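You operate a simulated robot arm through the tools that you are given. There is no shell and no other tool. Be economical: measure what you need, move in short steps, check, and stop when the job is done.

The job below is to be done with a simulated two-armed robot. You get a single attempt, and the scene is never put back.

Task
Sponge the old chalk off the stall sign, raise it to about the yellow mark and tighten its knob.
Fine: the blue sponge goes back on its rest; slacken the sign knob before the sign is slid; its top edge ends within a few millimetres of the mark on the post; knock no jar over. Where these are worked on the way, their far stop is far enough and under half their travel is too little: sign knob. What is to be rubbed or washed off counts as gone when no trace of it is left.

The check looks at the end state, three seconds after you hand in, the way a careful person would. Anything else that was tipped, shoved, dropped, spilled or broken makes it a failure.

Robot
Two 7-joint arms with two-finger parallel grippers on one trunk, on a base that drives. Base frame: it is fixed to the floor where the robot stands at the start and does not move with it; the origin is under the middle of the robot, x ahead of it, y to its left, z up. Units: mm, rad, N and s.
The left shoulder is at the start at [23, 101, 1391], the right one opposite. With the tool pointing down near the work surface each hand reaches from about 180 to 500 mm from the robot's upright axis, wherever it stands, measured 20 degrees to its own side. Places, roughly: sign knob [600, 100, 1200]; stall sign [600, 200, 1200]. Payload 2.4 kg a hand.
The TCP of each hand is the grasp point between the finger pads, 24 mm short of the fingertips. In the tool frame z runs along the fingers and y along their closing line. The gripper opens to 68 mm. The fingers are 17 mm wide and 10 mm thick; the gripper's body (40 by 70 mm) begins 41 mm behind the TCP.
Orientation is told as [roll, pitch, yaw] about the base's x, y, z axes, in that order, counted from this pose: with the fingers straight down and closing along the base's y, the tool's x points along the base's -x, its y along +y and its z along -z.

Tools
- The arms move only by the tool arm_command. It takes "left_commands", "right_commands" or both (then of equal length, played together; a hand with none holds still); each is a list of rows, each an object (a shift or turn left out is 0, a gripper value left out holds the last) with "delta_pos": the shift along the tool's x, y, z in mm, a list of three; "turn": the turn, a rotation vector about the tool's x, y, z in rad, a list of three. In form: [{"delta_pos": [tx, ty, tz], "turn": [wx, wy, wz]}, ...]. A call has 1 to 8 rows; each row is the pose to reach, as a shift and turn from the pose commanded when the call began, along the tool's axes at that moment. "left_gripper" and "right_gripper" are, for a hand that has rows, the finger opening in mm, from 0 to 68, set as the call begins (left out, the last holds). Each row takes 0.2 s and may step no farther than 50 mm and 0.15 rad from the row before; otherwise, or with a gripper value out of range, the whole call is refused. Where a pose cannot be reached the arm comes as near as it can. A force on the tool above 40 N (or 10 N above the force at the start of the call, whichever is more), or a blocked arm, ends the call early, and 0.2 s more pass. The fingers move at their own pace (about 72 mm/s each) and stop on an object; they squeeze with about 20 N. The grip force told is the motor's: it shows also when the fingers shut on nothing. Time passes only in rows, and 0.2 s behind the last, so rows that repeat a pose let the fingers close. The reply holds the time, the measured pose of the TCP, the force on the tool along the base axes, the opening and the grip force, in the units named above and with some noise, with the torque about the TCP (base axes, N m) and any sound that the robot's microphone picked up, and new pictures: "pictures" is both (left out), scene, wrist or none (wrist: the cameras of the hands that moved).
- Cameras (640 x 400 px; columns grow to the right, rows downward): "scene" is now at [94.6, 24.1, 1596.3]; the picture's right is [0.23, -0.97, 0.00], its down [-0.18, -0.04, -0.98] and it looks along [0.96, 0.23, -0.19] (base axes); focal length 214 px, centre (320, 200). "left" rides on the left gripper at [84, -11, -75] in its tool frame; the picture's right is [0.13, 0.99, 0.00], its down [-0.60, 0.08, -0.79] and it looks along [-0.79, 0.10, 0.61] (tool axes); focal length 251 px, centre (320, 200). "right" rides on the right gripper at [84, 11, -75] in its tool frame; the picture's right is [-0.13, 0.99, 0.00], its down [-0.60, -0.08, -0.79] and it looks along [-0.79, -0.10, 0.61] (tool axes); focal length 251 px, centre (320, 200). There is no depth. A picture from a camera that has moved, and an enlarged one, comes with that camera's place and axes in the base frame and with its lens. The place of the scene camera against the robot may be out by one fixed shift of up to 18 mm in any direction.
- move_column(by): slides the trunk up (or, below 0, down) by that many mm; the arms and the scene camera ride with it, the base frame stays. It gives what a move gives, with no picture.
- drive_base(legs): drives the robot by 1 to 6 legs, each [ahead, left, turn to the left] in mm, mm and rad, along the robot's own axes; the way and the turn of a leg run together, so that a leg with both is an arc; at most 1500 mm and 3.142 rad a leg. The arms and the cameras ride along, it lands a little off, and it stops where it bumps. It gives what a move gives, and a new picture of the scene camera.
- aim_head(pan, tilt): turns the head with the scene camera to pan (to the left, within 1.501 rad either way) and tilt (down, from -0.506 to 1.204), counted from straight ahead of the robot. It gives what a move gives, and a new picture of the scene camera.
- close_up(camera, box): a new picture of the part [left, top, right, bottom] of that camera's present view, enlarged. It takes no simulated time.
- hand_in(): hands the job in; it is judged then, once.

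Work in short steps. Places have to be worked out from the pictures, the camera data and where the tool is seen: move nearer, look again, correct. Check each grasp and each placing, and mend what went wrong. You have 120 turns and 260 pictures in all, those below and enlarged ones among them. Open the grippers and draw the arms clear of the work before you hand the job in, unless the task says otherwise; then end with one line.

The tools are called after "Emit:" as name(argument=value, ...) on one line, values as JSON. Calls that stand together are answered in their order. arm_command: Moves the arms, as the interface text tells. Its arguments: {"type":"object","properties":{"left_commands":{"type":"array","items":{"type":"object","properties":{"delta_pos":{"type":"array","items":{"type":"number"}},"turn":{"type":"array","items":{"type":"number"}}}}},"left_gripper":{"type":"number"},"right_commands":{"type":"array","items":{"type":"object","properties":{"delta_pos":{"type":"array","items":{"type":"number"}},"turn":{"type":"array","items":{"type":"number"}}}}},"right_gripper":{"type":"number"},"pictures":{"type":"string","enum":["both","scene","wrist","none"]}},"required":[]} The other tools are called the same way: move_column (by) slides the trunk up or down; drive_base (legs) drives the base; aim_head (pan, tilt) turns the head that bears the scene camera; close_up (camera, box) takes an enlarged picture of a part of a camera's view; hand_in () hands the job in.

At the start:

```text
t: 0.0
left_position: [264.7, 191.7, 1505.8]
left_tool_rot: [0.0, 0.003, 0.003]
left_force: [0.7, -0.1, -0.1]
left_ft_torque: [-0.01, 0.0, -0.01]
left_gripper_width: 68.3
left_gripper_force: 0.1
right_position: [224.3, -23.9, 1561.9]
right_tool_rot: [0.002, -0.003, 0.001]
right_force: [0.1, -0.6, -0.8]
right_ft_torque: [-0.01, 0.01, 0.03]
right_gripper_width: 67.9
right_gripper_force: 0.0
trunk travel left (down, up): [-604.0, 246.0]
robot x, y, heading: [1.7, -0.1, -0.002]
head pan, tilt: [0.234, 0.187]
```

scene: 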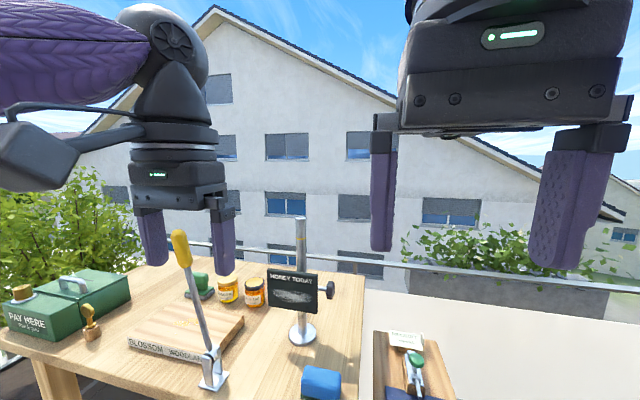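
right: 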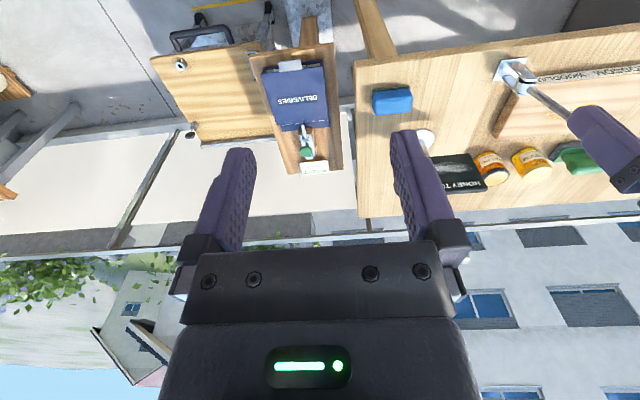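
left: 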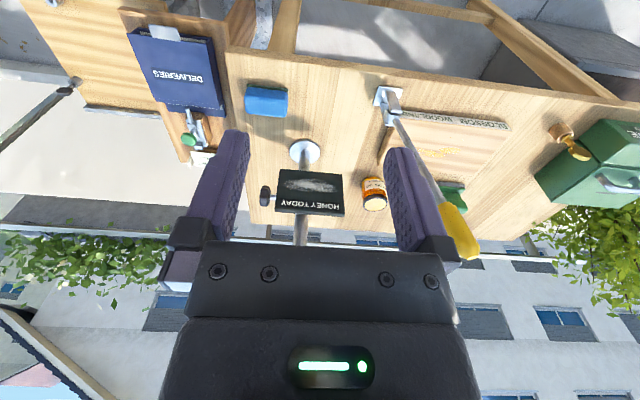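

The sign is on a post with the knob on its right, and the blue sponge is near the table's front edge. I'll enlarge these first.

Emit:
close_up(camera="scene", box=[240, 200, 360, 350])

Emit:
close_up(camera="left", box=[220, 60, 400, 250])

Emit:
close_up(camera="scene", box=[120, 240, 400, 400])

```text
2.67 times, centred on (300, 275) of scene
camera zoom: at [94.6, 24.1, 1596.3], right [0.23, -0.97, 0.0], down [-0.18, -0.04, -0.98], along [0.96, 0.23, -0.19], focal length 572 px, centre (373, 0)
```

zoom: 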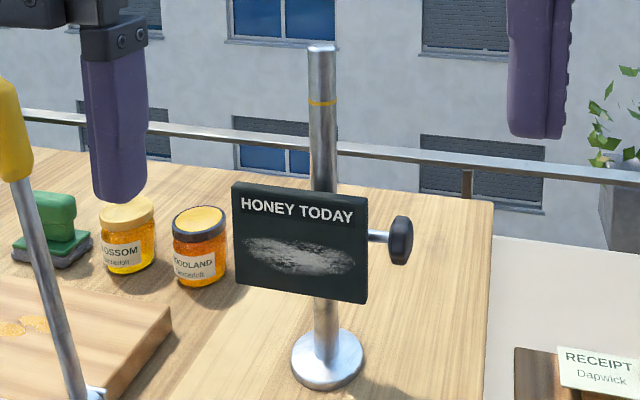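

```text
2.11 times, centred on (310, 155) of left
camera zoom: at [180.6, 178.7, 1581.6], right [-0.13, 0.99, 0.0], down [0.6, 0.08, 0.79], along [0.79, 0.1, -0.61], focal length 529 px, centre (341, 295)
```

zoom: 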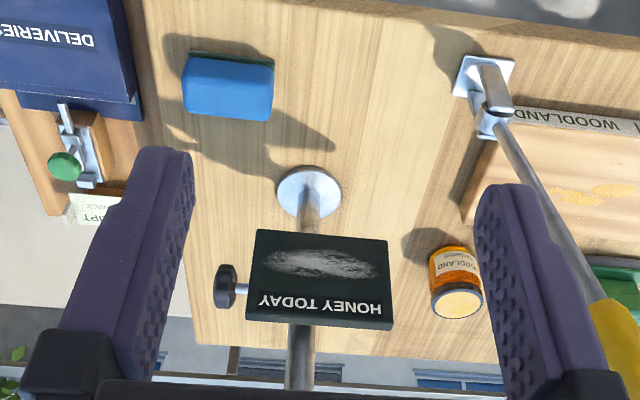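

```text
2.29 times, centred on (260, 320) of scene
camera zoom: at [94.6, 24.1, 1596.3], right [0.23, -0.97, 0.0], down [-0.18, -0.04, -0.98], along [0.96, 0.23, -0.19], focal length 490 px, centre (457, -74)
```

zoom: 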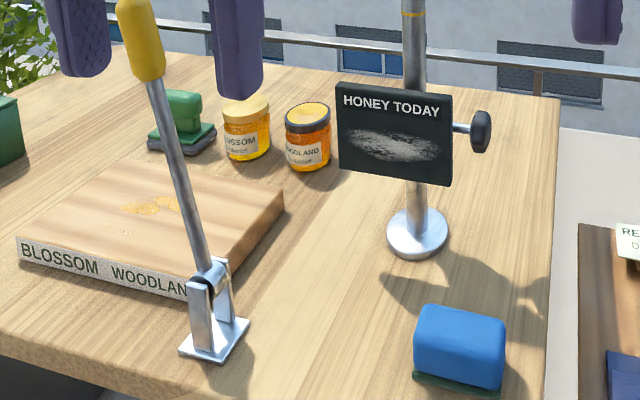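

The sponge looks to be near [458,110,1130] and the sign near [565,205,1265]. I'll tilt the head down for a better view of the table's front and the sponge's rest.

Emit:
aim_head(pan=0.25, tilt=0.65)

Emit:
close_up(camera="scene", box=[240, 160, 400, 320])

Emit:
close_up(camera="left", box=[230, 70, 310, 130])

Emit:
close_up(camera="left", box=[240, 130, 370, 250])

```text
t: 0.9
left_position: [265.1, 191.4, 1506.8]
left_tool_rot: [0.0, 0.0, 0.002]
left_force: [-0.2, 0.4, 0.5]
left_ft_torque: [0.02, 0.02, 0.01]
left_gripper_width: 68.0
left_gripper_force: 0.1
right_position: [224.7, -25.8, 1561.9]
right_tool_rot: [0.002, -0.001, 0.0]
right_force: [0.3, -0.9, 0.2]
right_ft_torque: [-0.04, 0.01, 0.03]
right_gripper_width: 68.2
right_gripper_force: 0.0
trunk travel left (down, up): [-604.0, 246.0]
robot x, y, heading: [0.4, 2.1, -0.0]
head pan, tilt: [0.25, 0.649]
camera scene: at [88.3, 23.9, 1554.0], right [0.25, -0.97, 0.0], down [-0.59, -0.15, -0.8], along [0.77, 0.2, -0.6], focal length 214 px, centre (320, 200)
```

scene: 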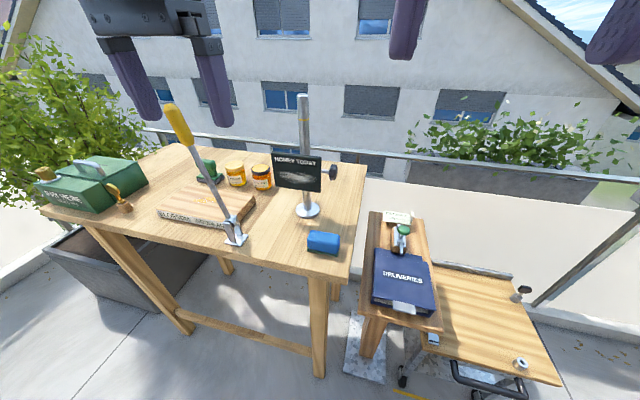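

```text
2.50 times, centred on (320, 240) of scene
camera zoom: at [88.3, 23.9, 1554.0], right [0.25, -0.97, 0.0], down [-0.59, -0.15, -0.8], along [0.77, 0.2, -0.6], focal length 536 px, centre (320, 100)
```

zoom: 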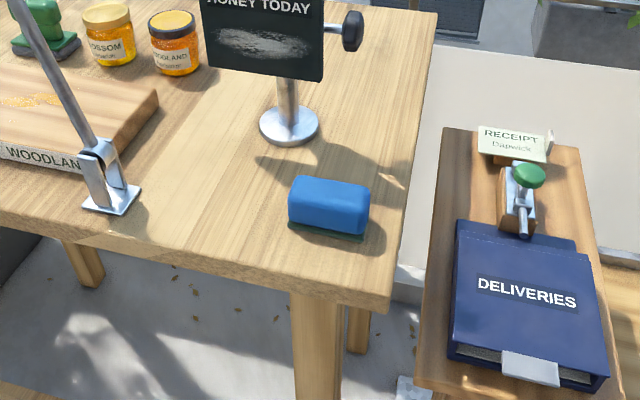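

```text
6.67 times, centred on (270, 100) of left
camera zoom: at [180.6, 178.7, 1581.6], right [-0.13, 0.99, 0.0], down [0.6, 0.08, 0.79], along [0.79, 0.1, -0.61], focal length 1676 px, centre (653, 867)
```

zoom: 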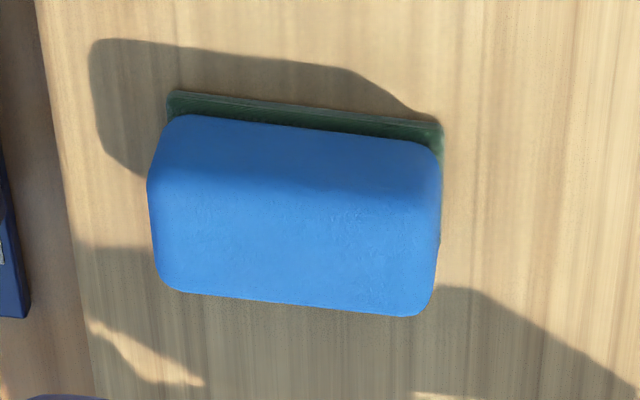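

```text
3.33 times, centred on (305, 190) of left
camera zoom: at [180.6, 178.7, 1581.6], right [-0.13, 0.99, 0.0], down [0.6, 0.08, 0.79], along [0.79, 0.1, -0.61], focal length 838 px, centre (370, 233)
```

zoom: 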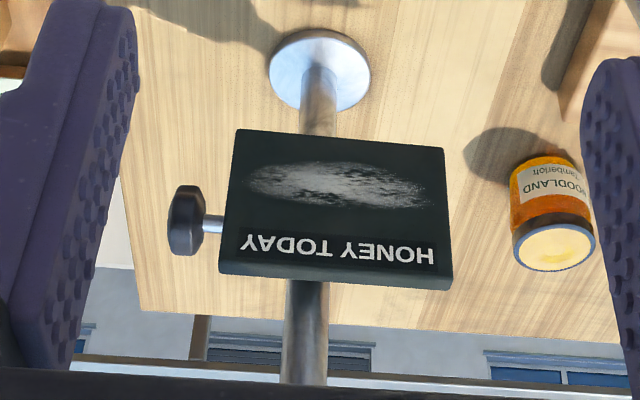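

The sponge is about 85 x 50 x 40 mm, lies along y and sits on a thin green rest. I'll bring the open left hand above it, turning so the fingers close along x.

Emit:
arm_command(left_commands=[{"delta_pos": [-24, -10, 25], "turn": [0, 0, 0.15]}, {"delta_pos": [-48, -20, 50], "turn": [0, 0, 0.3]}, {"delta_pos": [-72, -30, 75], "turn": [0, 0, 0.45]}, {"delta_pos": [-96, -40, 100], "turn": [0, 0, 0.6]}, {"delta_pos": [-120, -50, 125], "turn": [0, 0, 0.75]}, {"delta_pos": [-144, -60, 150], "turn": [0, 0, 0.9]}, {"delta_pos": [-168, -70, 175], "turn": [0, 0, 1.05]}, {"delta_pos": [-188, -80, 200], "turn": [0, 0, 1.2]}], left_gripper=68, pictures="both")

```text
t: 2.7
left_position: [406.0, 147.7, 1305.4]
left_tool_rot: [0.001, -0.001, -1.201]
left_force: [0.7, 0.2, -0.1]
left_ft_torque: [0.01, -0.01, -0.01]
left_gripper_width: 68.0
left_gripper_force: 0.1
left hand out of reach, approached as far as the arm can: row 6, 7, 8
right_position: [223.8, -24.3, 1563.8]
right_tool_rot: [0.002, -0.001, 0.001]
right_force: [0.2, -0.1, -0.9]
right_ft_torque: [-0.03, -0.02, 0.02]
right_gripper_width: 68.1
right_gripper_force: 0.2
trunk travel left (down, up): [-604.0, 246.0]
robot x, y, heading: [0.2, 1.6, 0.002]
head pan, tilt: [0.25, 0.649]
camera scene: at [88.2, 23.9, 1554.0], right [0.25, -0.97, 0.0], down [-0.59, -0.15, -0.8], along [0.77, 0.2, -0.6], focal length 214 px, centre (320, 200)
camera left: at [365.3, 220.2, 1379.9], right [0.88, 0.48, 0.0], down [0.29, -0.53, 0.79], along [0.38, -0.7, -0.61], focal length 251 px, centre (320, 200)
```

scene: 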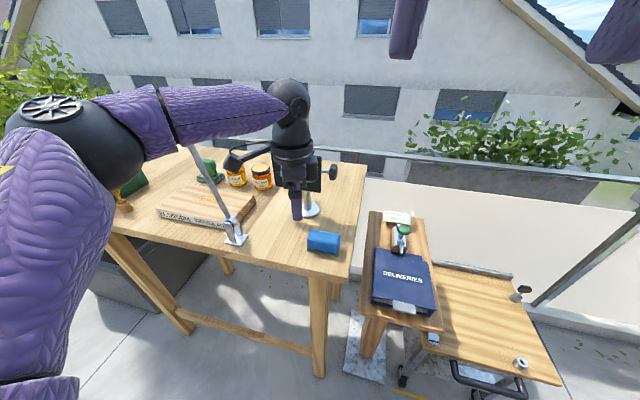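
left: 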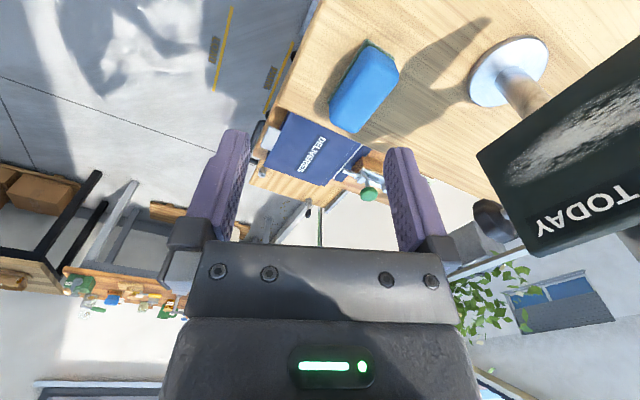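

The reach ends short of the sponge, so I'll have to drive forward. First I pull the left hand back and finish the turn.

Emit:
arm_command(left_commands=[{"delta_pos": [19, -40, 0], "turn": [0, 0, 0.12]}, {"delta_pos": [38, -80, 0], "turn": [0, 0, 0.25]}, {"delta_pos": [56, -120, 0], "turn": [0, 0, 0.37]}, {"delta_pos": [56, -120, 0], "turn": [0, 0, 0.37]}], pictures="none")

```text
t: 3.7
left_position: [272.9, 155.0, 1305.5]
left_tool_rot: [-0.001, 0.0, -1.568]
left_force: [0.3, 0.3, -0.3]
left_ft_torque: [0.01, -0.02, 0.01]
left_gripper_width: 68.0
left_gripper_force: 0.1
right_position: [225.9, -24.7, 1562.1]
right_tool_rot: [0.002, 0.0, 0.0]
right_force: [0.8, 0.2, -0.2]
right_ft_torque: [0.01, -0.03, 0.01]
right_gripper_width: 67.7
right_gripper_force: 0.1
trunk travel left (down, up): [-604.0, 246.0]
robot x, y, heading: [0.6, -1.5, 0.003]
head pan, tilt: [0.25, 0.649]
```

The hand is clear at x=273. Now I drive ahead 110 mm.

Emit:
drive_base(legs=[[110, 0, 0]])

```text
t: 4.9
left_position: [382.7, 156.5, 1305.1]
left_tool_rot: [0.0, -0.001, -1.567]
left_force: [-0.2, 0.5, -1.5]
left_ft_torque: [-0.01, 0.0, 0.0]
left_gripper_width: 67.7
left_gripper_force: 0.0
right_position: [335.9, -24.7, 1561.9]
right_tool_rot: [0.002, 0.0, 0.004]
right_force: [0.9, -0.3, -0.2]
right_ft_torque: [-0.02, 0.01, 0.04]
right_gripper_width: 68.1
right_gripper_force: 0.1
trunk travel left (down, up): [-604.0, 246.0]
robot x, y, heading: [114.5, -0.9, 0.005]
head pan, tilt: [0.25, 0.649]
camera scene: at [198.8, 24.0, 1553.9], right [0.25, -0.97, 0.0], down [-0.59, -0.15, -0.8], along [0.77, 0.2, -0.61], focal length 214 px, centre (320, 200)
```

scene: 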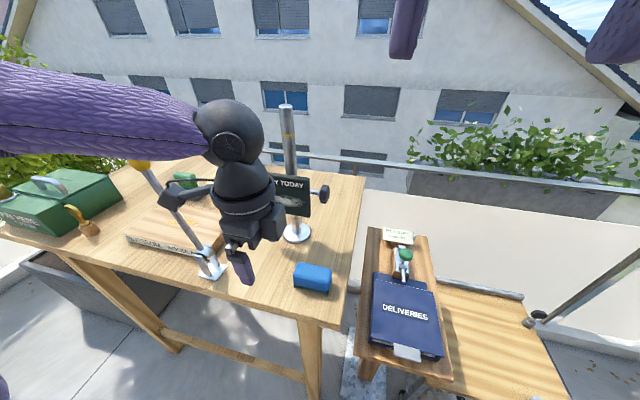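

Now I move the hand over the sponge, at about [458,110,1225].

Emit:
arm_command(left_commands=[{"delta_pos": [-23, 37, 40]}, {"delta_pos": [-46, 75, 80]}, {"delta_pos": [-46, 75, 80]}], pictures="both")

```text
refused: row 1 steps farther than a row can; nothing moved
```

That row was a bit too long, so I'll split it.

Emit:
arm_command(left_commands=[{"delta_pos": [-15, 25, 27]}, {"delta_pos": [-30, 50, 54]}, {"delta_pos": [-46, 75, 80]}, {"delta_pos": [-46, 75, 80]}], pictures="both")

```text
t: 5.9
left_position: [455.6, 111.1, 1225.1]
left_tool_rot: [0.003, -0.001, -1.567]
left_force: [0.5, -1.0, 0.1]
left_ft_torque: [-0.03, -0.04, 0.03]
left_gripper_width: 68.2
left_gripper_force: 0.2
right_position: [334.0, -24.3, 1562.5]
right_tool_rot: [0.002, 0.0, 0.002]
right_force: [-0.4, -0.1, -1.0]
right_ft_torque: [-0.03, 0.02, -0.01]
right_gripper_width: 68.0
right_gripper_force: 0.0
trunk travel left (down, up): [-604.0, 246.0]
robot x, y, heading: [107.3, 0.1, -0.003]
head pan, tilt: [0.25, 0.649]
camera scene: at [196.9, 24.0, 1554.0], right [0.25, -0.97, 0.0], down [-0.59, -0.15, -0.8], along [0.77, 0.2, -0.6], focal length 214 px, centre (320, 200)
camera left: at [444.5, 193.9, 1299.9], right [0.99, 0.13, 0.0], down [0.08, -0.6, 0.79], along [0.11, -0.79, -0.61], focal length 251 px, centre (320, 200)
```

scene: 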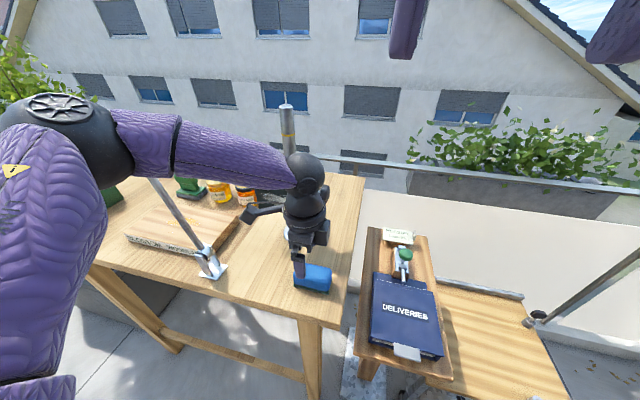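
left: 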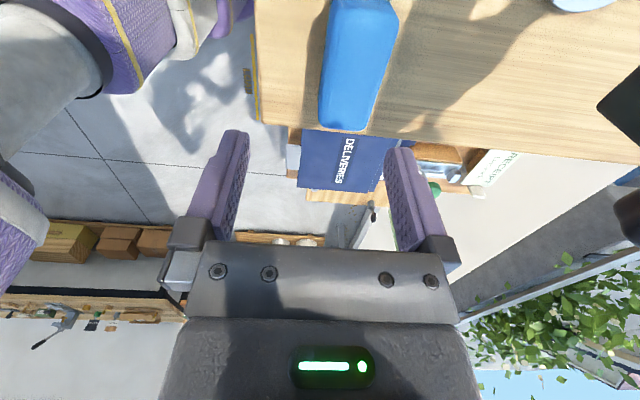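

The sponge sits a bit further in +x than my hand. I'll zoom in with both cameras to refine that.

Emit:
close_up(camera="left", box=[260, 0, 460, 140])

Emit:
close_up(camera="scene", box=[250, 220, 370, 330])

```text
2.86 times, centred on (360, 70) of left
camera zoom: at [444.5, 193.9, 1299.9], right [0.99, 0.13, 0.0], down [0.08, -0.6, 0.79], along [0.11, -0.79, -0.61], focal length 718 px, centre (206, 571)
```

zoom: 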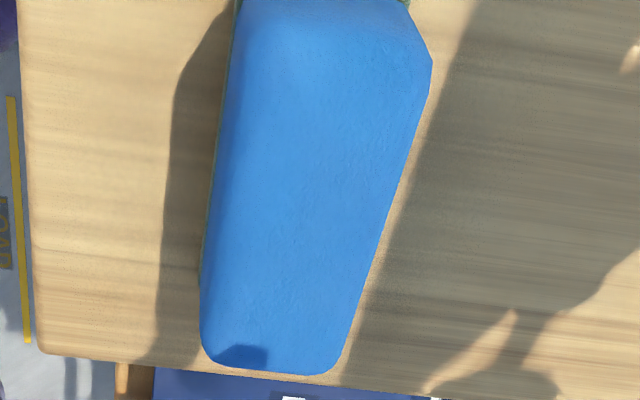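

```text
3.64 times, centred on (310, 275) of scene
camera zoom: at [196.9, 24.0, 1554.0], right [0.25, -0.97, 0.0], down [-0.59, -0.15, -0.8], along [0.77, 0.2, -0.6], focal length 780 px, centre (356, -73)
```

zoom: 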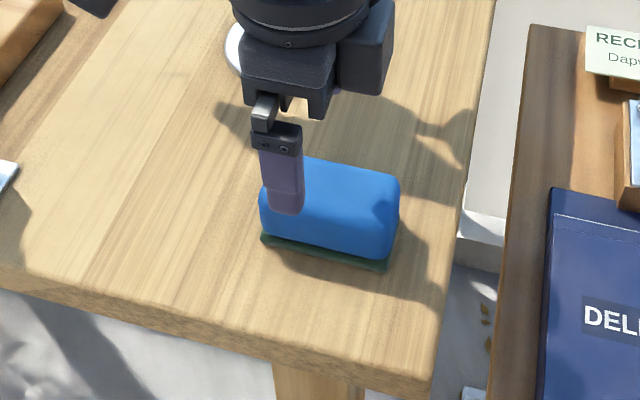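

My best estimate of the sponge is centre near [476,110], width about 40 mm, top near z 1148. I shift +20 mm in x, go down to z≈1168 and look again.

Emit:
arm_command(left_commands=[{"delta_pos": [0, 20, 0]}, {"delta_pos": [0, 20, 30]}, {"delta_pos": [0, 20, 57]}, {"delta_pos": [0, 20, 57]}], pictures="wrist")

Emit:
close_up(camera="scene", box=[250, 220, 370, 330])

```text
t: 6.9
left_position: [458.8, 129.1, 1184.1]
left_tool_rot: [0.003, 0.001, -1.569]
left_force: [-0.8, -0.7, 0.5]
left_ft_torque: [0.01, -0.01, 0.03]
left_gripper_width: 68.0
left_gripper_force: 0.1
left hand out of reach, approached as far as the arm can: row 1, 2, 3, 4
right_position: [333.7, -24.0, 1563.0]
right_tool_rot: [0.001, -0.002, 0.002]
right_force: [0.0, -0.1, 0.0]
right_ft_torque: [0.02, 0.02, 0.01]
right_gripper_width: 68.1
right_gripper_force: 0.3
trunk travel left (down, up): [-604.0, 246.0]
robot x, y, heading: [111.9, -1.4, 0.002]
head pan, tilt: [0.25, 0.649]
camera left: at [447.2, 211.9, 1258.8], right [0.99, 0.13, 0.0], down [0.08, -0.6, 0.79], along [0.11, -0.79, -0.61], focal length 251 px, centre (320, 200)
```

left: 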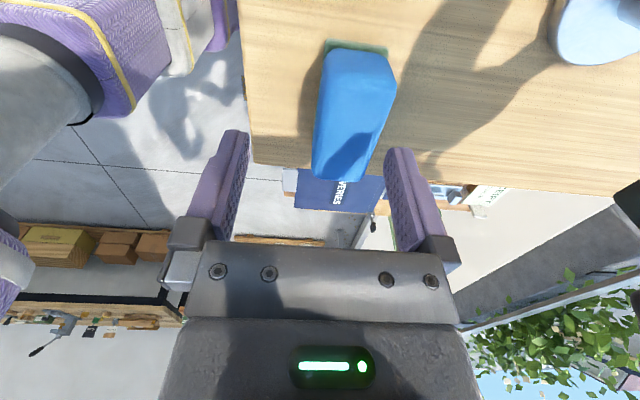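

```text
3.64 times, centred on (310, 275) of scene
camera zoom: at [197.6, 23.9, 1554.0], right [0.25, -0.97, 0.0], down [-0.59, -0.15, -0.8], along [0.77, 0.2, -0.6], focal length 780 px, centre (356, -73)
```

zoom: 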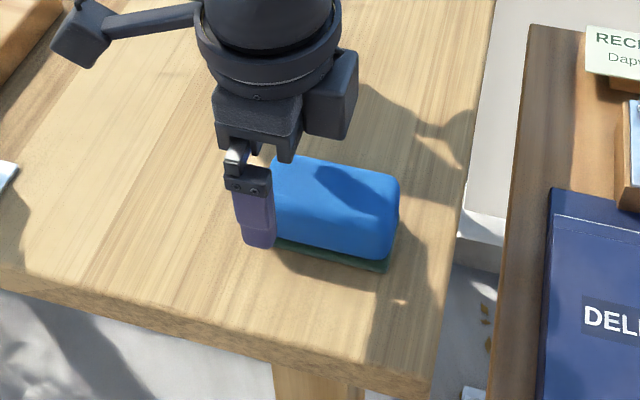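

The reach limit is near 347 mm ahead of the axis in this orientation. I raise the hand and drive 50 mm closer; the table edge is at about x=355, so the trunk should stay clear.

Emit:
arm_command(left_commands=[{"delta_pos": [0, -15, -30]}, {"delta_pos": [0, -30, -70]}, {"delta_pos": [0, -40, -80]}], pictures="none")

Emit:
drive_base(legs=[[50, 0, 0]])

```text
t: 7.7
left_position: [419.2, 128.7, 1262.9]
left_tool_rot: [0.001, -0.001, -1.567]
left_force: [-1.1, -0.1, -0.7]
left_ft_torque: [0.0, 0.0, 0.0]
left_gripper_width: 68.2
left_gripper_force: 0.0
right_position: [333.5, -23.6, 1561.5]
right_tool_rot: [0.001, -0.002, 0.002]
right_force: [-0.3, 0.0, 0.2]
right_ft_torque: [0.01, 0.03, -0.03]
right_gripper_width: 68.2
right_gripper_force: 0.0
trunk travel left (down, up): [-604.0, 246.0]
robot x, y, heading: [110.1, -0.5, 0.001]
head pan, tilt: [0.25, 0.649]
```

```text
t: 8.6
left_position: [472.0, 128.1, 1262.4]
left_tool_rot: [0.0, 0.0, -1.566]
left_force: [0.2, 0.0, -0.7]
left_ft_torque: [-0.01, -0.01, 0.0]
left_gripper_width: 68.0
left_gripper_force: 0.1
right_position: [386.8, -24.5, 1561.5]
right_tool_rot: [0.003, 0.0, 0.002]
right_force: [0.4, -0.2, -0.8]
right_ft_torque: [0.02, 0.06, 0.03]
right_gripper_width: 67.9
right_gripper_force: 0.1
trunk travel left (down, up): [-604.0, 246.0]
robot x, y, heading: [157.6, 1.9, 0.004]
head pan, tilt: [0.25, 0.649]
camera scene: at [249.6, 24.2, 1553.8], right [0.25, -0.97, 0.0], down [-0.59, -0.15, -0.8], along [0.77, 0.2, -0.61], focal length 214 px, centre (320, 200)
```

scene: 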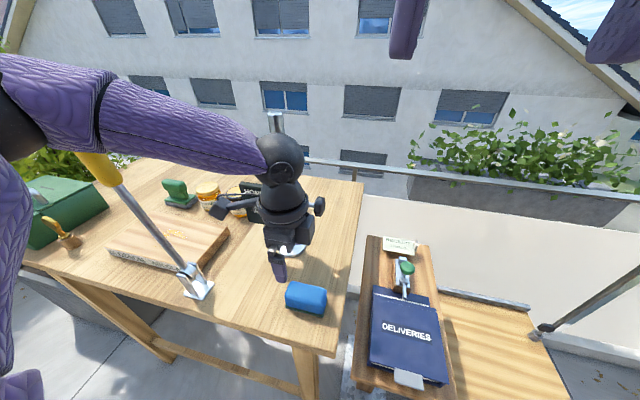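

The left forearm passes near the lever's yellow handle (top at about [401,362,1435]), so I pan the head left to check the clearance.

Emit:
aim_head(pan=0.9, tilt=0.4)

```text
t: 9.7
left_position: [469.7, 128.1, 1262.8]
left_tool_rot: [-0.001, 0.001, -1.567]
left_force: [0.0, 0.6, -0.3]
left_ft_torque: [0.0, -0.02, 0.0]
left_gripper_width: 67.9
left_gripper_force: 0.1
right_position: [384.3, -23.9, 1563.1]
right_tool_rot: [0.003, -0.003, 0.002]
right_force: [0.0, -0.5, 0.1]
right_ft_torque: [0.01, 0.0, 0.01]
right_gripper_width: 67.9
right_gripper_force: 0.2
trunk travel left (down, up): [-604.0, 246.0]
robot x, y, heading: [158.7, -0.1, 0.002]
head pan, tilt: [0.901, 0.4]
camera scene: at [220.7, 75.2, 1576.4], right [0.78, -0.62, 0.0], down [-0.24, -0.31, -0.92], along [0.57, 0.72, -0.39], focal length 214 px, centre (320, 200)
```

scene: 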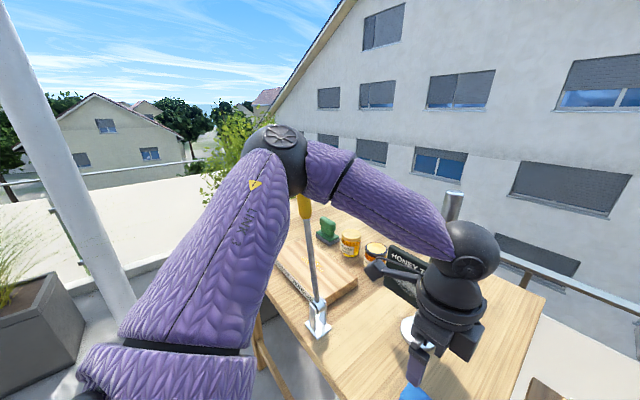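

The elbow hangs just above the lever handle, which is too close. Driving the base 110 mm to the right takes it away from the lever, and the left hand can then reach over to the sponge.

Emit:
drive_base(legs=[[0, -110, 0]])

Emit:
arm_command(left_commands=[{"delta_pos": [30, 3, 0]}, {"delta_pos": [60, 5, 0]}, {"delta_pos": [90, 6, 0]}, {"delta_pos": [90, 6, 0]}], pictures="both")

```text
t: 10.8
left_position: [469.8, 17.5, 1263.7]
left_tool_rot: [0.0, 0.0, -1.564]
left_force: [0.5, 0.0, 0.8]
left_ft_torque: [0.05, 0.02, 0.02]
left_gripper_width: 67.7
left_gripper_force: 0.1
right_position: [384.0, -135.6, 1562.6]
right_tool_rot: [0.002, -0.002, 0.003]
right_force: [-0.4, -0.2, 1.1]
right_ft_torque: [0.04, -0.02, -0.03]
right_gripper_width: 68.1
right_gripper_force: 0.0
trunk travel left (down, up): [-604.0, 246.0]
robot x, y, heading: [160.0, -109.4, 0.003]
head pan, tilt: [0.901, 0.4]
camera scene: at [220.9, -36.4, 1576.5], right [0.79, -0.62, 0.0], down [-0.24, -0.3, -0.92], along [0.57, 0.72, -0.39], focal length 214 px, centre (320, 200)
```

scene: 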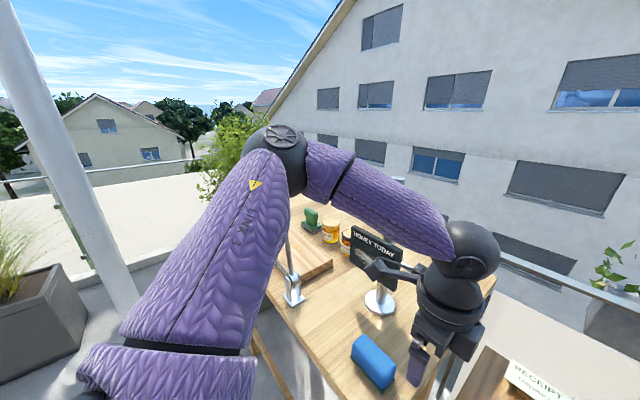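

```text
t: 11.8
left_position: [474.5, 108.4, 1263.9]
left_tool_rot: [0.0, 0.002, -1.566]
left_force: [-0.5, -0.5, -0.8]
left_ft_torque: [0.0, 0.01, 0.01]
left_gripper_width: 68.1
left_gripper_force: 0.1
right_position: [384.6, -135.7, 1562.8]
right_tool_rot: [0.001, -0.002, 0.002]
right_force: [-0.3, 0.3, 0.3]
right_ft_torque: [0.01, -0.02, 0.0]
right_gripper_width: 67.9
right_gripper_force: 0.1
trunk travel left (down, up): [-604.0, 246.0]
robot x, y, heading: [161.0, -112.5, 0.007]
head pan, tilt: [0.901, 0.4]
camera scene: at [221.0, -35.8, 1576.5], right [0.79, -0.62, 0.0], down [-0.24, -0.31, -0.92], along [0.57, 0.72, -0.39], focal length 214 px, centre (320, 200)
camera left: at [463.9, 191.3, 1338.3], right [0.99, 0.13, 0.0], down [0.08, -0.6, 0.79], along [0.11, -0.79, -0.61], focal length 251 px, centre (320, 200)
```

scene: 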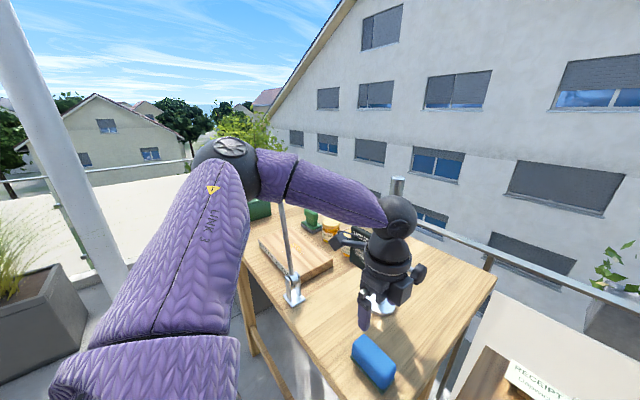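
left: 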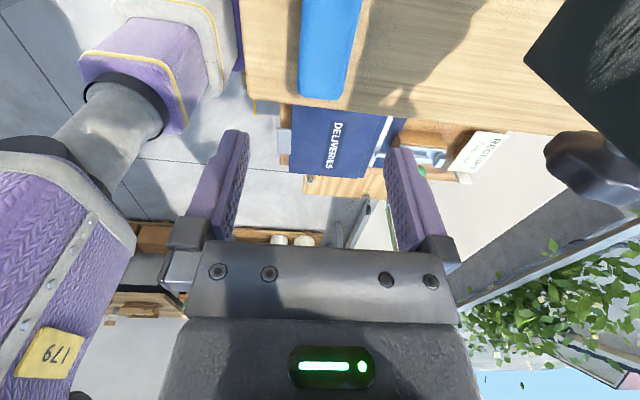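

Clearance is good now. The sponge's centre is at about x=480, so I descend to z≈1180 and shift slightly.

Emit:
arm_command(left_commands=[{"delta_pos": [0, 5, 28]}, {"delta_pos": [0, 5, 56]}, {"delta_pos": [0, 5, 84]}, {"delta_pos": [0, 5, 84]}], pictures="wrist")

Emit:
aim_head(pan=0.5, tilt=0.65)

Emit:
close_up(camera="scene", box=[240, 160, 400, 320])

```text
t: 12.8
left_position: [479.2, 109.0, 1180.4]
left_tool_rot: [0.0, -0.001, -1.566]
left_force: [0.5, 0.0, -0.2]
left_ft_torque: [0.0, 0.02, 0.01]
left_gripper_width: 67.8
left_gripper_force: 0.0
right_position: [383.8, -134.7, 1562.6]
right_tool_rot: [0.001, -0.002, 0.004]
right_force: [-0.2, 0.4, -0.5]
right_ft_torque: [0.01, 0.0, 0.02]
right_gripper_width: 67.9
right_gripper_force: 0.0
trunk travel left (down, up): [-604.0, 246.0]
robot x, y, heading: [158.8, -107.5, 0.005]
head pan, tilt: [0.901, 0.4]
camera left: at [467.9, 191.7, 1255.2], right [0.99, 0.13, 0.0], down [0.08, -0.6, 0.79], along [0.11, -0.79, -0.61], focal length 251 px, centre (320, 200)
```

left: 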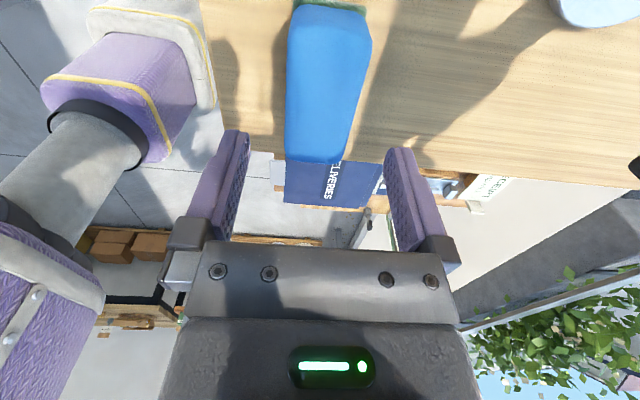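

```text
t: 13.7
left_position: [479.8, 109.6, 1181.7]
left_tool_rot: [0.0, 0.0, -1.567]
left_force: [0.4, 0.2, -0.2]
left_ft_torque: [0.01, 0.0, 0.02]
left_gripper_width: 68.1
left_gripper_force: 0.0
right_position: [384.9, -133.9, 1562.0]
right_tool_rot: [0.0, -0.001, 0.006]
right_force: [-0.2, -0.6, -1.2]
right_ft_torque: [0.0, -0.02, 0.03]
right_gripper_width: 68.0
right_gripper_force: 0.0
trunk travel left (down, up): [-604.0, 246.0]
robot x, y, heading: [161.2, -111.1, 0.003]
head pan, tilt: [0.499, 0.649]
camera scene: at [239.6, -66.0, 1554.0], right [0.48, -0.88, 0.0], down [-0.53, -0.29, -0.8], along [0.7, 0.38, -0.6], focal length 214 px, centre (320, 200)
```

scene: 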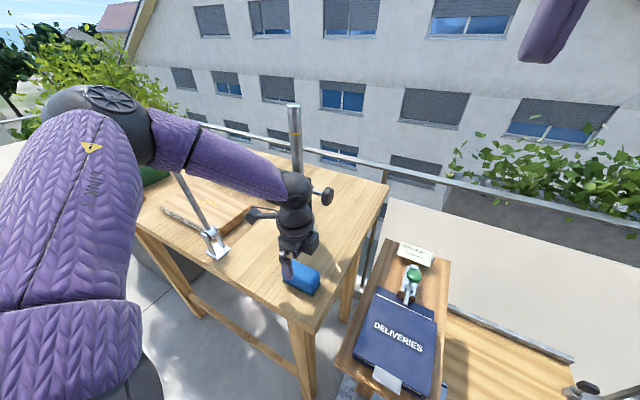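

```text
2.50 times, centred on (320, 240) of scene
camera zoom: at [239.6, -66.0, 1554.0], right [0.48, -0.88, 0.0], down [-0.53, -0.29, -0.8], along [0.7, 0.38, -0.6], focal length 536 px, centre (320, 100)
```

zoom: 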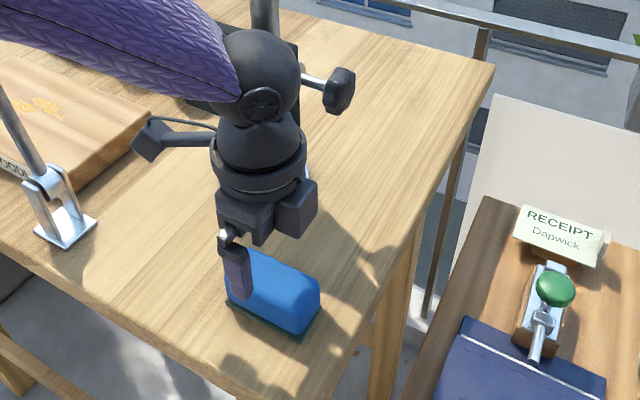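

The fingers straddle the sponge centrally. I descend 27 mm so the tips sit about 18 mm below its top, then close.

Emit:
arm_command(left_commands=[{"delta_pos": [3, 0, 14]}, {"delta_pos": [3, 0, 27]}, {"delta_pos": [3, 0, 27]}], pictures="wrist")

Emit:
close_up(camera="scene", box=[270, 220, 350, 300])

```text
t: 14.5
left_position: [481.6, 111.1, 1153.9]
left_tool_rot: [0.001, -0.001, -1.565]
left_force: [0.2, -0.4, 0.4]
left_ft_torque: [-0.02, -0.01, 0.0]
left_gripper_width: 68.1
left_gripper_force: 0.0
right_position: [383.5, -134.1, 1562.5]
right_tool_rot: [0.002, -0.002, 0.004]
right_force: [0.1, 0.1, 0.5]
right_ft_torque: [0.04, 0.01, 0.0]
right_gripper_width: 67.9
right_gripper_force: 0.0
trunk travel left (down, up): [-604.0, 246.0]
robot x, y, heading: [160.6, -108.7, 0.003]
head pan, tilt: [0.499, 0.649]
camera left: at [468.4, 194.7, 1228.1], right [0.99, 0.13, 0.0], down [0.08, -0.6, 0.79], along [0.11, -0.79, -0.61], focal length 251 px, centre (320, 200)
```

left: 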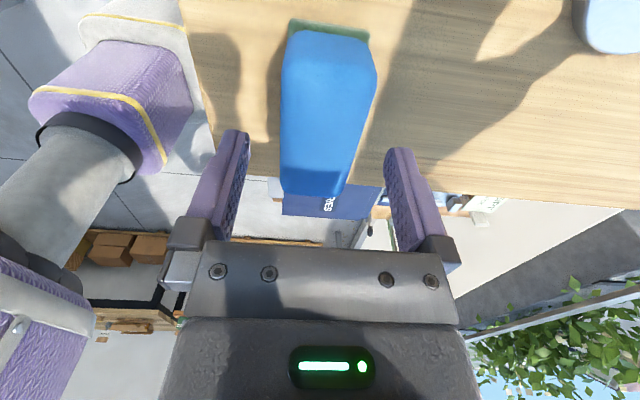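

```text
5.00 times, centred on (310, 260) of scene
camera zoom: at [239.6, -66.1, 1554.0], right [0.48, -0.88, 0.0], down [-0.53, -0.29, -0.8], along [0.7, 0.38, -0.6], focal length 1072 px, centre (370, -100)
```

zoom: 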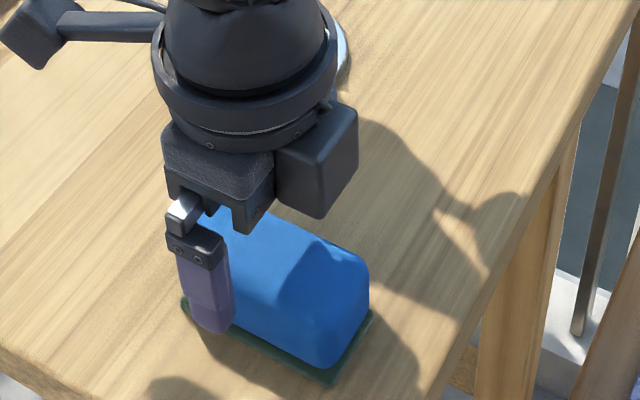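

The sponge centre is slightly nearer and to the right (about [477,105]), so I shift by that and close the fingers.

Emit:
arm_command(left_commands=[{"delta_pos": [-6, -4, 0]}, {"delta_pos": [-6, -4, 0]}], pictures="none")

Emit:
arm_command(left_commands=[{"delta_pos": [0, 0, 0]}, {"delta_pos": [0, 0, 0]}, {"delta_pos": [0, 0, 0]}, {"delta_pos": [0, 0, 0]}], left_gripper=20, pictures="wrist")

```text
t: 15.1
left_position: [474.9, 105.5, 1153.2]
left_tool_rot: [0.001, 0.0, -1.566]
left_force: [-0.6, -0.6, 0.4]
left_ft_torque: [0.0, 0.02, 0.01]
left_gripper_width: 68.0
left_gripper_force: 0.1
right_position: [384.0, -133.6, 1562.5]
right_tool_rot: [0.003, -0.003, 0.004]
right_force: [-0.8, 0.4, -0.7]
right_ft_torque: [0.01, -0.03, 0.01]
right_gripper_width: 67.8
right_gripper_force: 0.1
trunk travel left (down, up): [-604.0, 246.0]
robot x, y, heading: [161.3, -109.3, -0.002]
head pan, tilt: [0.499, 0.649]
```

```text
t: 16.1
left_position: [475.6, 106.5, 1153.5]
left_tool_rot: [0.0, 0.0, -1.565]
left_force: [0.5, -0.7, 0.9]
left_ft_torque: [0.04, 0.02, -0.05]
left_gripper_width: 40.9
left_gripper_force: 19.8
right_position: [384.0, -134.5, 1562.3]
right_tool_rot: [0.001, -0.002, 0.003]
right_force: [-0.1, 0.8, -0.2]
right_ft_torque: [-0.01, 0.0, 0.03]
right_gripper_width: 68.2
right_gripper_force: 0.1
trunk travel left (down, up): [-604.0, 246.0]
robot x, y, heading: [156.9, -107.6, -0.001]
head pan, tilt: [0.499, 0.649]
camera left: at [464.1, 188.9, 1228.5], right [0.99, 0.13, 0.0], down [0.08, -0.6, 0.79], along [0.11, -0.79, -0.61], focal length 251 px, centre (320, 200)
```

left: 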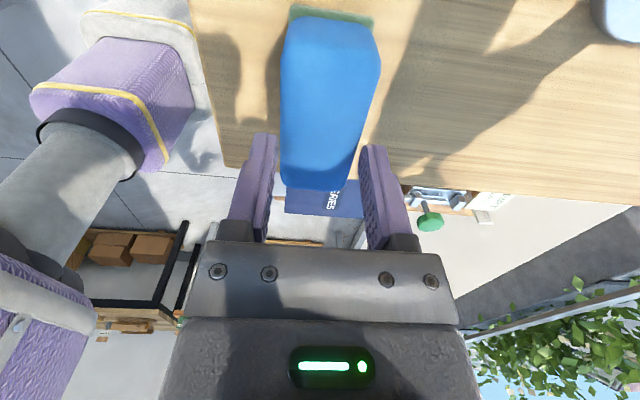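

It is gripped at a width of 40.9 mm with 20 N. I lift it and check.

Emit:
arm_command(left_commands=[{"delta_pos": [0, 0, -20]}, {"delta_pos": [0, 0, -50]}, {"delta_pos": [0, -20, -90]}, {"delta_pos": [0, -40, -130]}], pictures="both")

Emit:
close_up(camera="scene", box=[250, 160, 370, 310])

```text
t: 17.1
left_position: [434.6, 104.8, 1285.8]
left_tool_rot: [0.0, 0.0, -1.565]
left_force: [-0.5, 0.0, 0.0]
left_ft_torque: [-0.02, -0.03, -0.01]
left_gripper_width: 40.9
left_gripper_force: 20.1
right_position: [384.0, -135.4, 1561.9]
right_tool_rot: [0.002, -0.002, 0.003]
right_force: [-0.5, -0.1, -0.3]
right_ft_torque: [0.01, -0.03, -0.02]
right_gripper_width: 67.8
right_gripper_force: 0.1
trunk travel left (down, up): [-604.0, 246.0]
robot x, y, heading: [162.8, -111.0, 0.002]
head pan, tilt: [0.499, 0.649]
camera scene: at [239.0, -66.2, 1554.0], right [0.48, -0.88, 0.0], down [-0.53, -0.29, -0.8], along [0.7, 0.38, -0.6], focal length 214 px, centre (320, 200)
camera left: at [424.0, 187.4, 1361.3], right [0.99, 0.13, 0.0], down [0.08, -0.6, 0.79], along [0.11, -0.79, -0.61], focal length 251 px, centre (320, 200)
```

scene: 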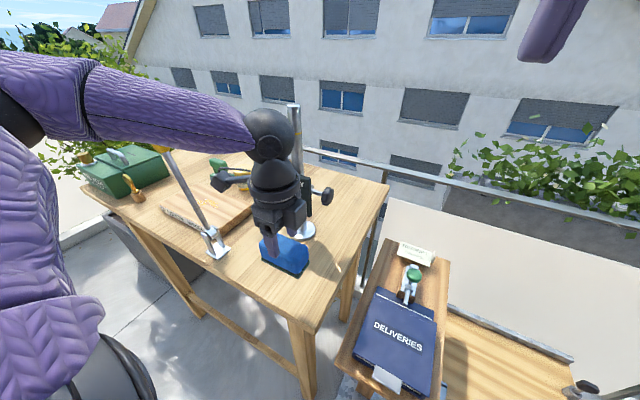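
left: 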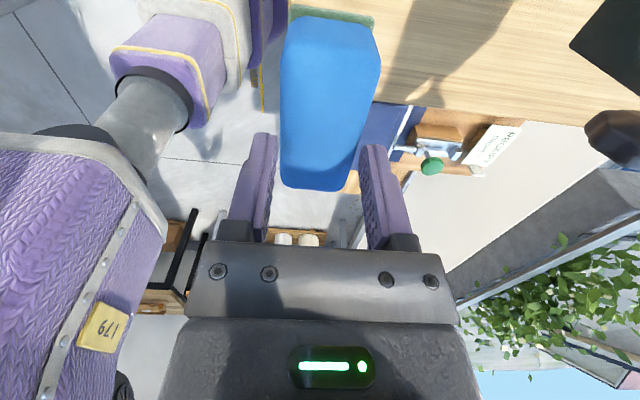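

```text
2.67 times, centred on (310, 235) of scene
camera zoom: at [239.0, -66.2, 1554.0], right [0.48, -0.88, 0.0], down [-0.53, -0.29, -0.8], along [0.7, 0.38, -0.6], focal length 572 px, centre (347, 107)
```

zoom: 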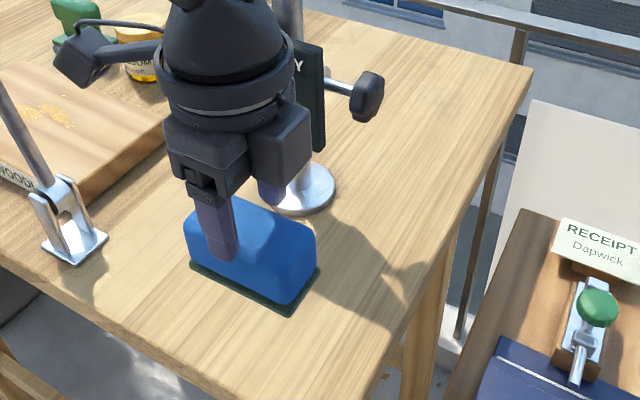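

The green layer rose with the sponge, so it is part of it. I'll back up 60 mm for wrist room, then pitch the hand so that the sponge's underside faces the sign.

Emit:
drive_base(legs=[[-60, 0, 0]])

Emit:
close_up(camera="scene", box=[240, 180, 360, 300])

Emit:
arm_command(left_commands=[{"delta_pos": [5, 10, 0], "turn": [-0.14, 0, 0]}, {"delta_pos": [10, 20, 0], "turn": [-0.28, 0, 0]}, {"delta_pos": [15, 30, 0], "turn": [-0.42, 0, 0]}, {"delta_pos": [20, 40, 0], "turn": [-0.56, 0, 0]}, {"delta_pos": [25, 50, 0], "turn": [-0.7, 0, 0]}, {"delta_pos": [30, 60, 0], "turn": [-0.84, 0, 0]}], pictures="both")

```text
t: 18.1
left_position: [373.6, 104.2, 1286.0]
left_tool_rot: [0.002, 0.0, -1.565]
left_force: [-0.1, 0.6, -0.3]
left_ft_torque: [-0.02, -0.03, 0.02]
left_gripper_width: 41.1
left_gripper_force: 19.6
right_position: [320.6, -135.0, 1562.9]
right_tool_rot: [0.002, -0.002, 0.004]
right_force: [0.0, 0.0, 0.5]
right_ft_torque: [-0.02, -0.02, 0.0]
right_gripper_width: 68.0
right_gripper_force: 0.1
trunk travel left (down, up): [-604.0, 246.0]
robot x, y, heading: [99.7, -106.6, 0.003]
head pan, tilt: [0.499, 0.649]
camera scene: at [176.8, -66.3, 1554.1], right [0.48, -0.88, 0.0], down [-0.53, -0.29, -0.8], along [0.7, 0.38, -0.6], focal length 214 px, centre (320, 200)
```

scene: 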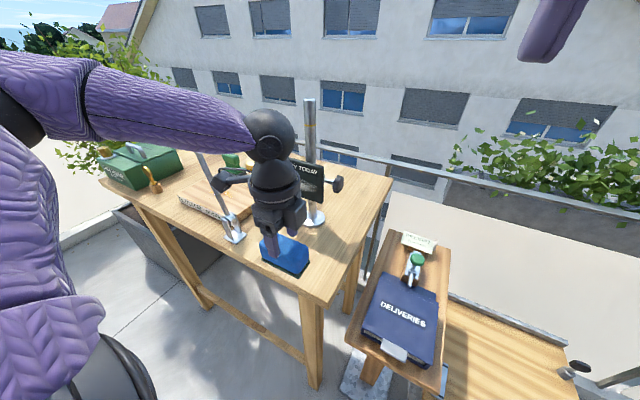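

```text
3.33 times, centred on (300, 240) of scene
camera zoom: at [176.8, -66.3, 1554.1], right [0.48, -0.88, 0.0], down [-0.53, -0.29, -0.8], along [0.7, 0.38, -0.6], focal length 715 px, centre (387, 67)
```

zoom: 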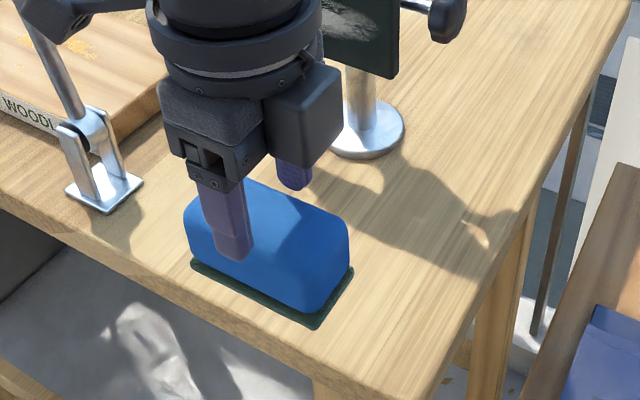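

```text
t: 19.5
left_position: [433.9, 135.3, 1285.8]
left_tool_rot: [0.843, -0.002, -1.563]
left_force: [-0.5, 0.4, 0.3]
left_ft_torque: [0.01, -0.02, -0.01]
left_gripper_width: 20.0
left_gripper_force: 0.1
right_position: [323.3, -133.3, 1561.6]
right_tool_rot: [0.003, -0.003, 0.005]
right_force: [0.2, -0.1, 0.0]
right_ft_torque: [0.0, 0.0, 0.03]
right_gripper_width: 68.3
right_gripper_force: 0.0
trunk travel left (down, up): [-604.0, 246.0]
robot x, y, heading: [100.5, -109.7, 0.002]
head pan, tilt: [0.499, 0.649]
camera scene: at [178.5, -65.9, 1554.0], right [0.48, -0.88, 0.0], down [-0.53, -0.29, -0.8], along [0.7, 0.38, -0.6], focal length 214 px, centre (320, 200)
camera left: at [370.4, 217.5, 1327.9], right [0.66, 0.13, 0.74], down [-0.54, -0.61, 0.59], along [0.53, -0.78, -0.33], focal length 251 px, centre (320, 200)
```

scene: 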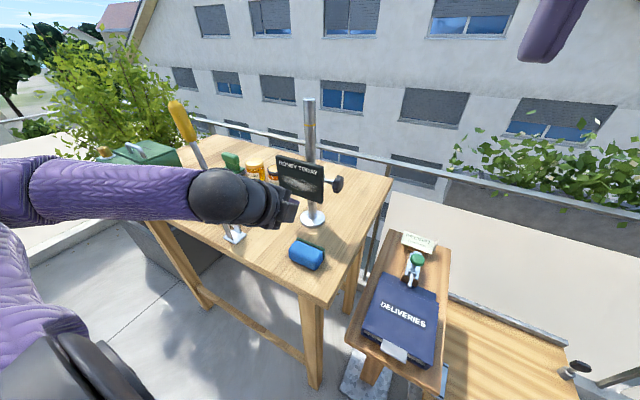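
left: 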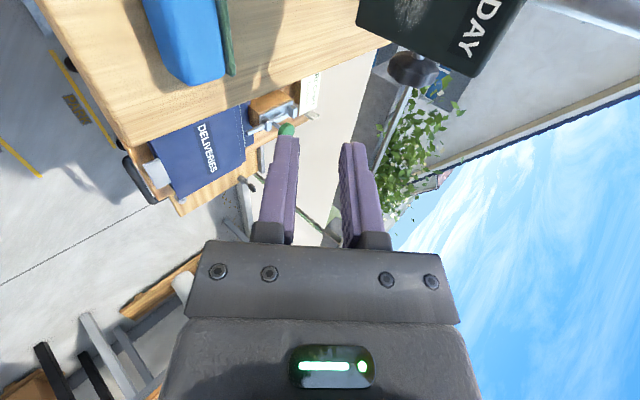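

The sponge slipped out while pitching and lies on the table near where it started. I'll look closely at how it landed and where its rest is.

Emit:
close_up(camera="scene", box=[260, 200, 360, 300])

Emit:
close_up(camera="left", box=[100, 0, 300, 130])

```text
4.00 times, centred on (310, 250) of scene
camera zoom: at [178.5, -65.9, 1554.0], right [0.48, -0.88, 0.0], down [-0.53, -0.29, -0.8], along [0.7, 0.38, -0.6], focal length 858 px, centre (360, 0)
```

zoom: 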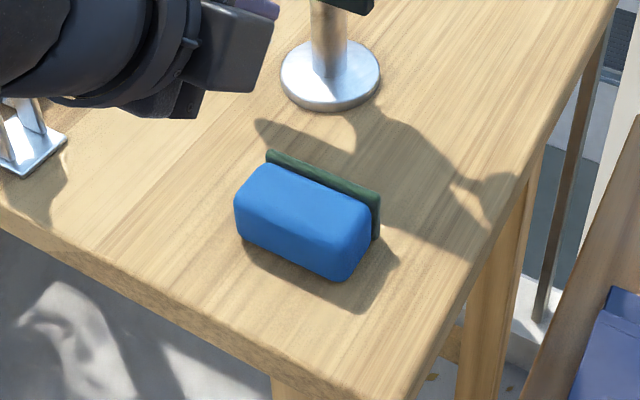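

```text
3.08 times, centred on (200, 65) of left
camera zoom: at [370.4, 217.5, 1327.9], right [0.66, 0.13, 0.74], down [-0.54, -0.61, 0.59], along [0.53, -0.78, -0.33], focal length 774 px, centre (689, 615)
```

zoom: 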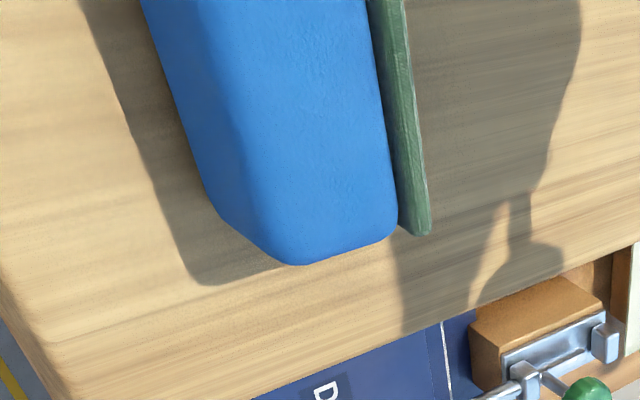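

The sponge landed on its side, its green layer facing the sign. My plan is to grip its right end with the right hand coming in from the right, which is off the table. I retract the left hand and start turning the right one.

Emit:
arm_command(left_commands=[{"delta_pos": [0, 6, -38]}, {"delta_pos": [0, 12, -77]}, {"delta_pos": [0, 18, -116]}, {"delta_pos": [0, 23, -154]}, {"delta_pos": [0, 23, -154]}, {"delta_pos": [0, 23, -154]}, {"delta_pos": [0, 23, -154]}, {"delta_pos": [0, 23, -154]}], right_commands=[{"delta_pos": [0, 0, 0], "turn": [0, 0, 0.15]}, {"delta_pos": [0, 0, 0], "turn": [0, 0, 0.3]}, {"delta_pos": [0, 0, 0], "turn": [0, 0, 0.45]}, {"delta_pos": [0, 0, 0], "turn": [0, 0, 0.6]}, {"delta_pos": [0, 0, 0], "turn": [0, 0, 0.75]}, {"delta_pos": [0, 0, 0], "turn": [0, 0, 0.9]}, {"delta_pos": [0, 0, 0], "turn": [0, 0, 1.05]}, {"delta_pos": [0, 0, 0], "turn": [0, 0, 1.2]}], pictures="none")

Emit:
aim_head(pan=0.3, tilt=0.6)

```text
t: 21.3
left_position: [345.3, 143.5, 1418.1]
left_tool_rot: [0.84, -0.001, -1.567]
left_force: [-0.1, -0.3, -0.4]
left_ft_torque: [-0.01, 0.03, 0.02]
left_gripper_width: 19.9
left_gripper_force: 0.1
left hand out of reach, approached as far as the arm can: row 1, 2, 3, 4, 5, 6, 7, 8
right_position: [323.0, -135.0, 1562.6]
right_tool_rot: [0.002, 0.003, -1.198]
right_force: [-1.1, 0.2, -0.5]
right_ft_torque: [-0.05, 0.01, 0.01]
right_gripper_width: 68.2
right_gripper_force: 0.0
trunk travel left (down, up): [-604.0, 246.0]
robot x, y, heading: [99.1, -109.9, 0.002]
head pan, tilt: [0.499, 0.649]
```

```text
t: 22.0
left_position: [345.4, 142.4, 1418.1]
left_tool_rot: [0.841, 0.0, -1.564]
left_force: [0.4, 0.4, 0.3]
left_ft_torque: [-0.01, -0.02, 0.0]
left_gripper_width: 19.8
left_gripper_force: 0.1
right_position: [322.8, -134.3, 1562.7]
right_tool_rot: [0.002, 0.002, -1.194]
right_force: [-0.4, 0.3, -0.5]
right_ft_torque: [-0.01, -0.02, 0.02]
right_gripper_width: 68.0
right_gripper_force: 0.1
trunk travel left (down, up): [-604.0, 246.0]
robot x, y, heading: [96.9, -109.2, 0.003]
head pan, tilt: [0.3, 0.6]
camera scene: at [186.9, -81.6, 1558.2], right [0.3, -0.95, 0.0], down [-0.54, -0.17, -0.82], along [0.79, 0.25, -0.57], focal length 214 px, centre (320, 200)
```

scene: 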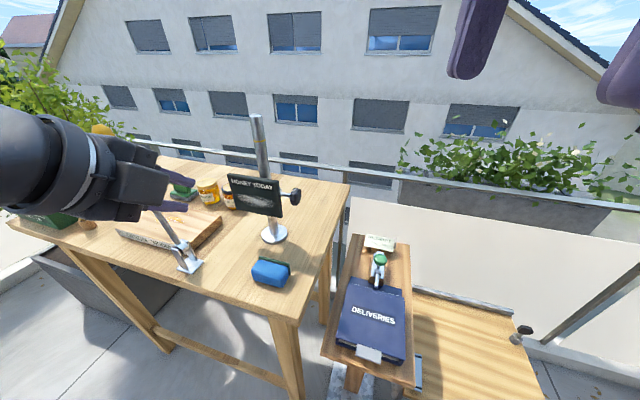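

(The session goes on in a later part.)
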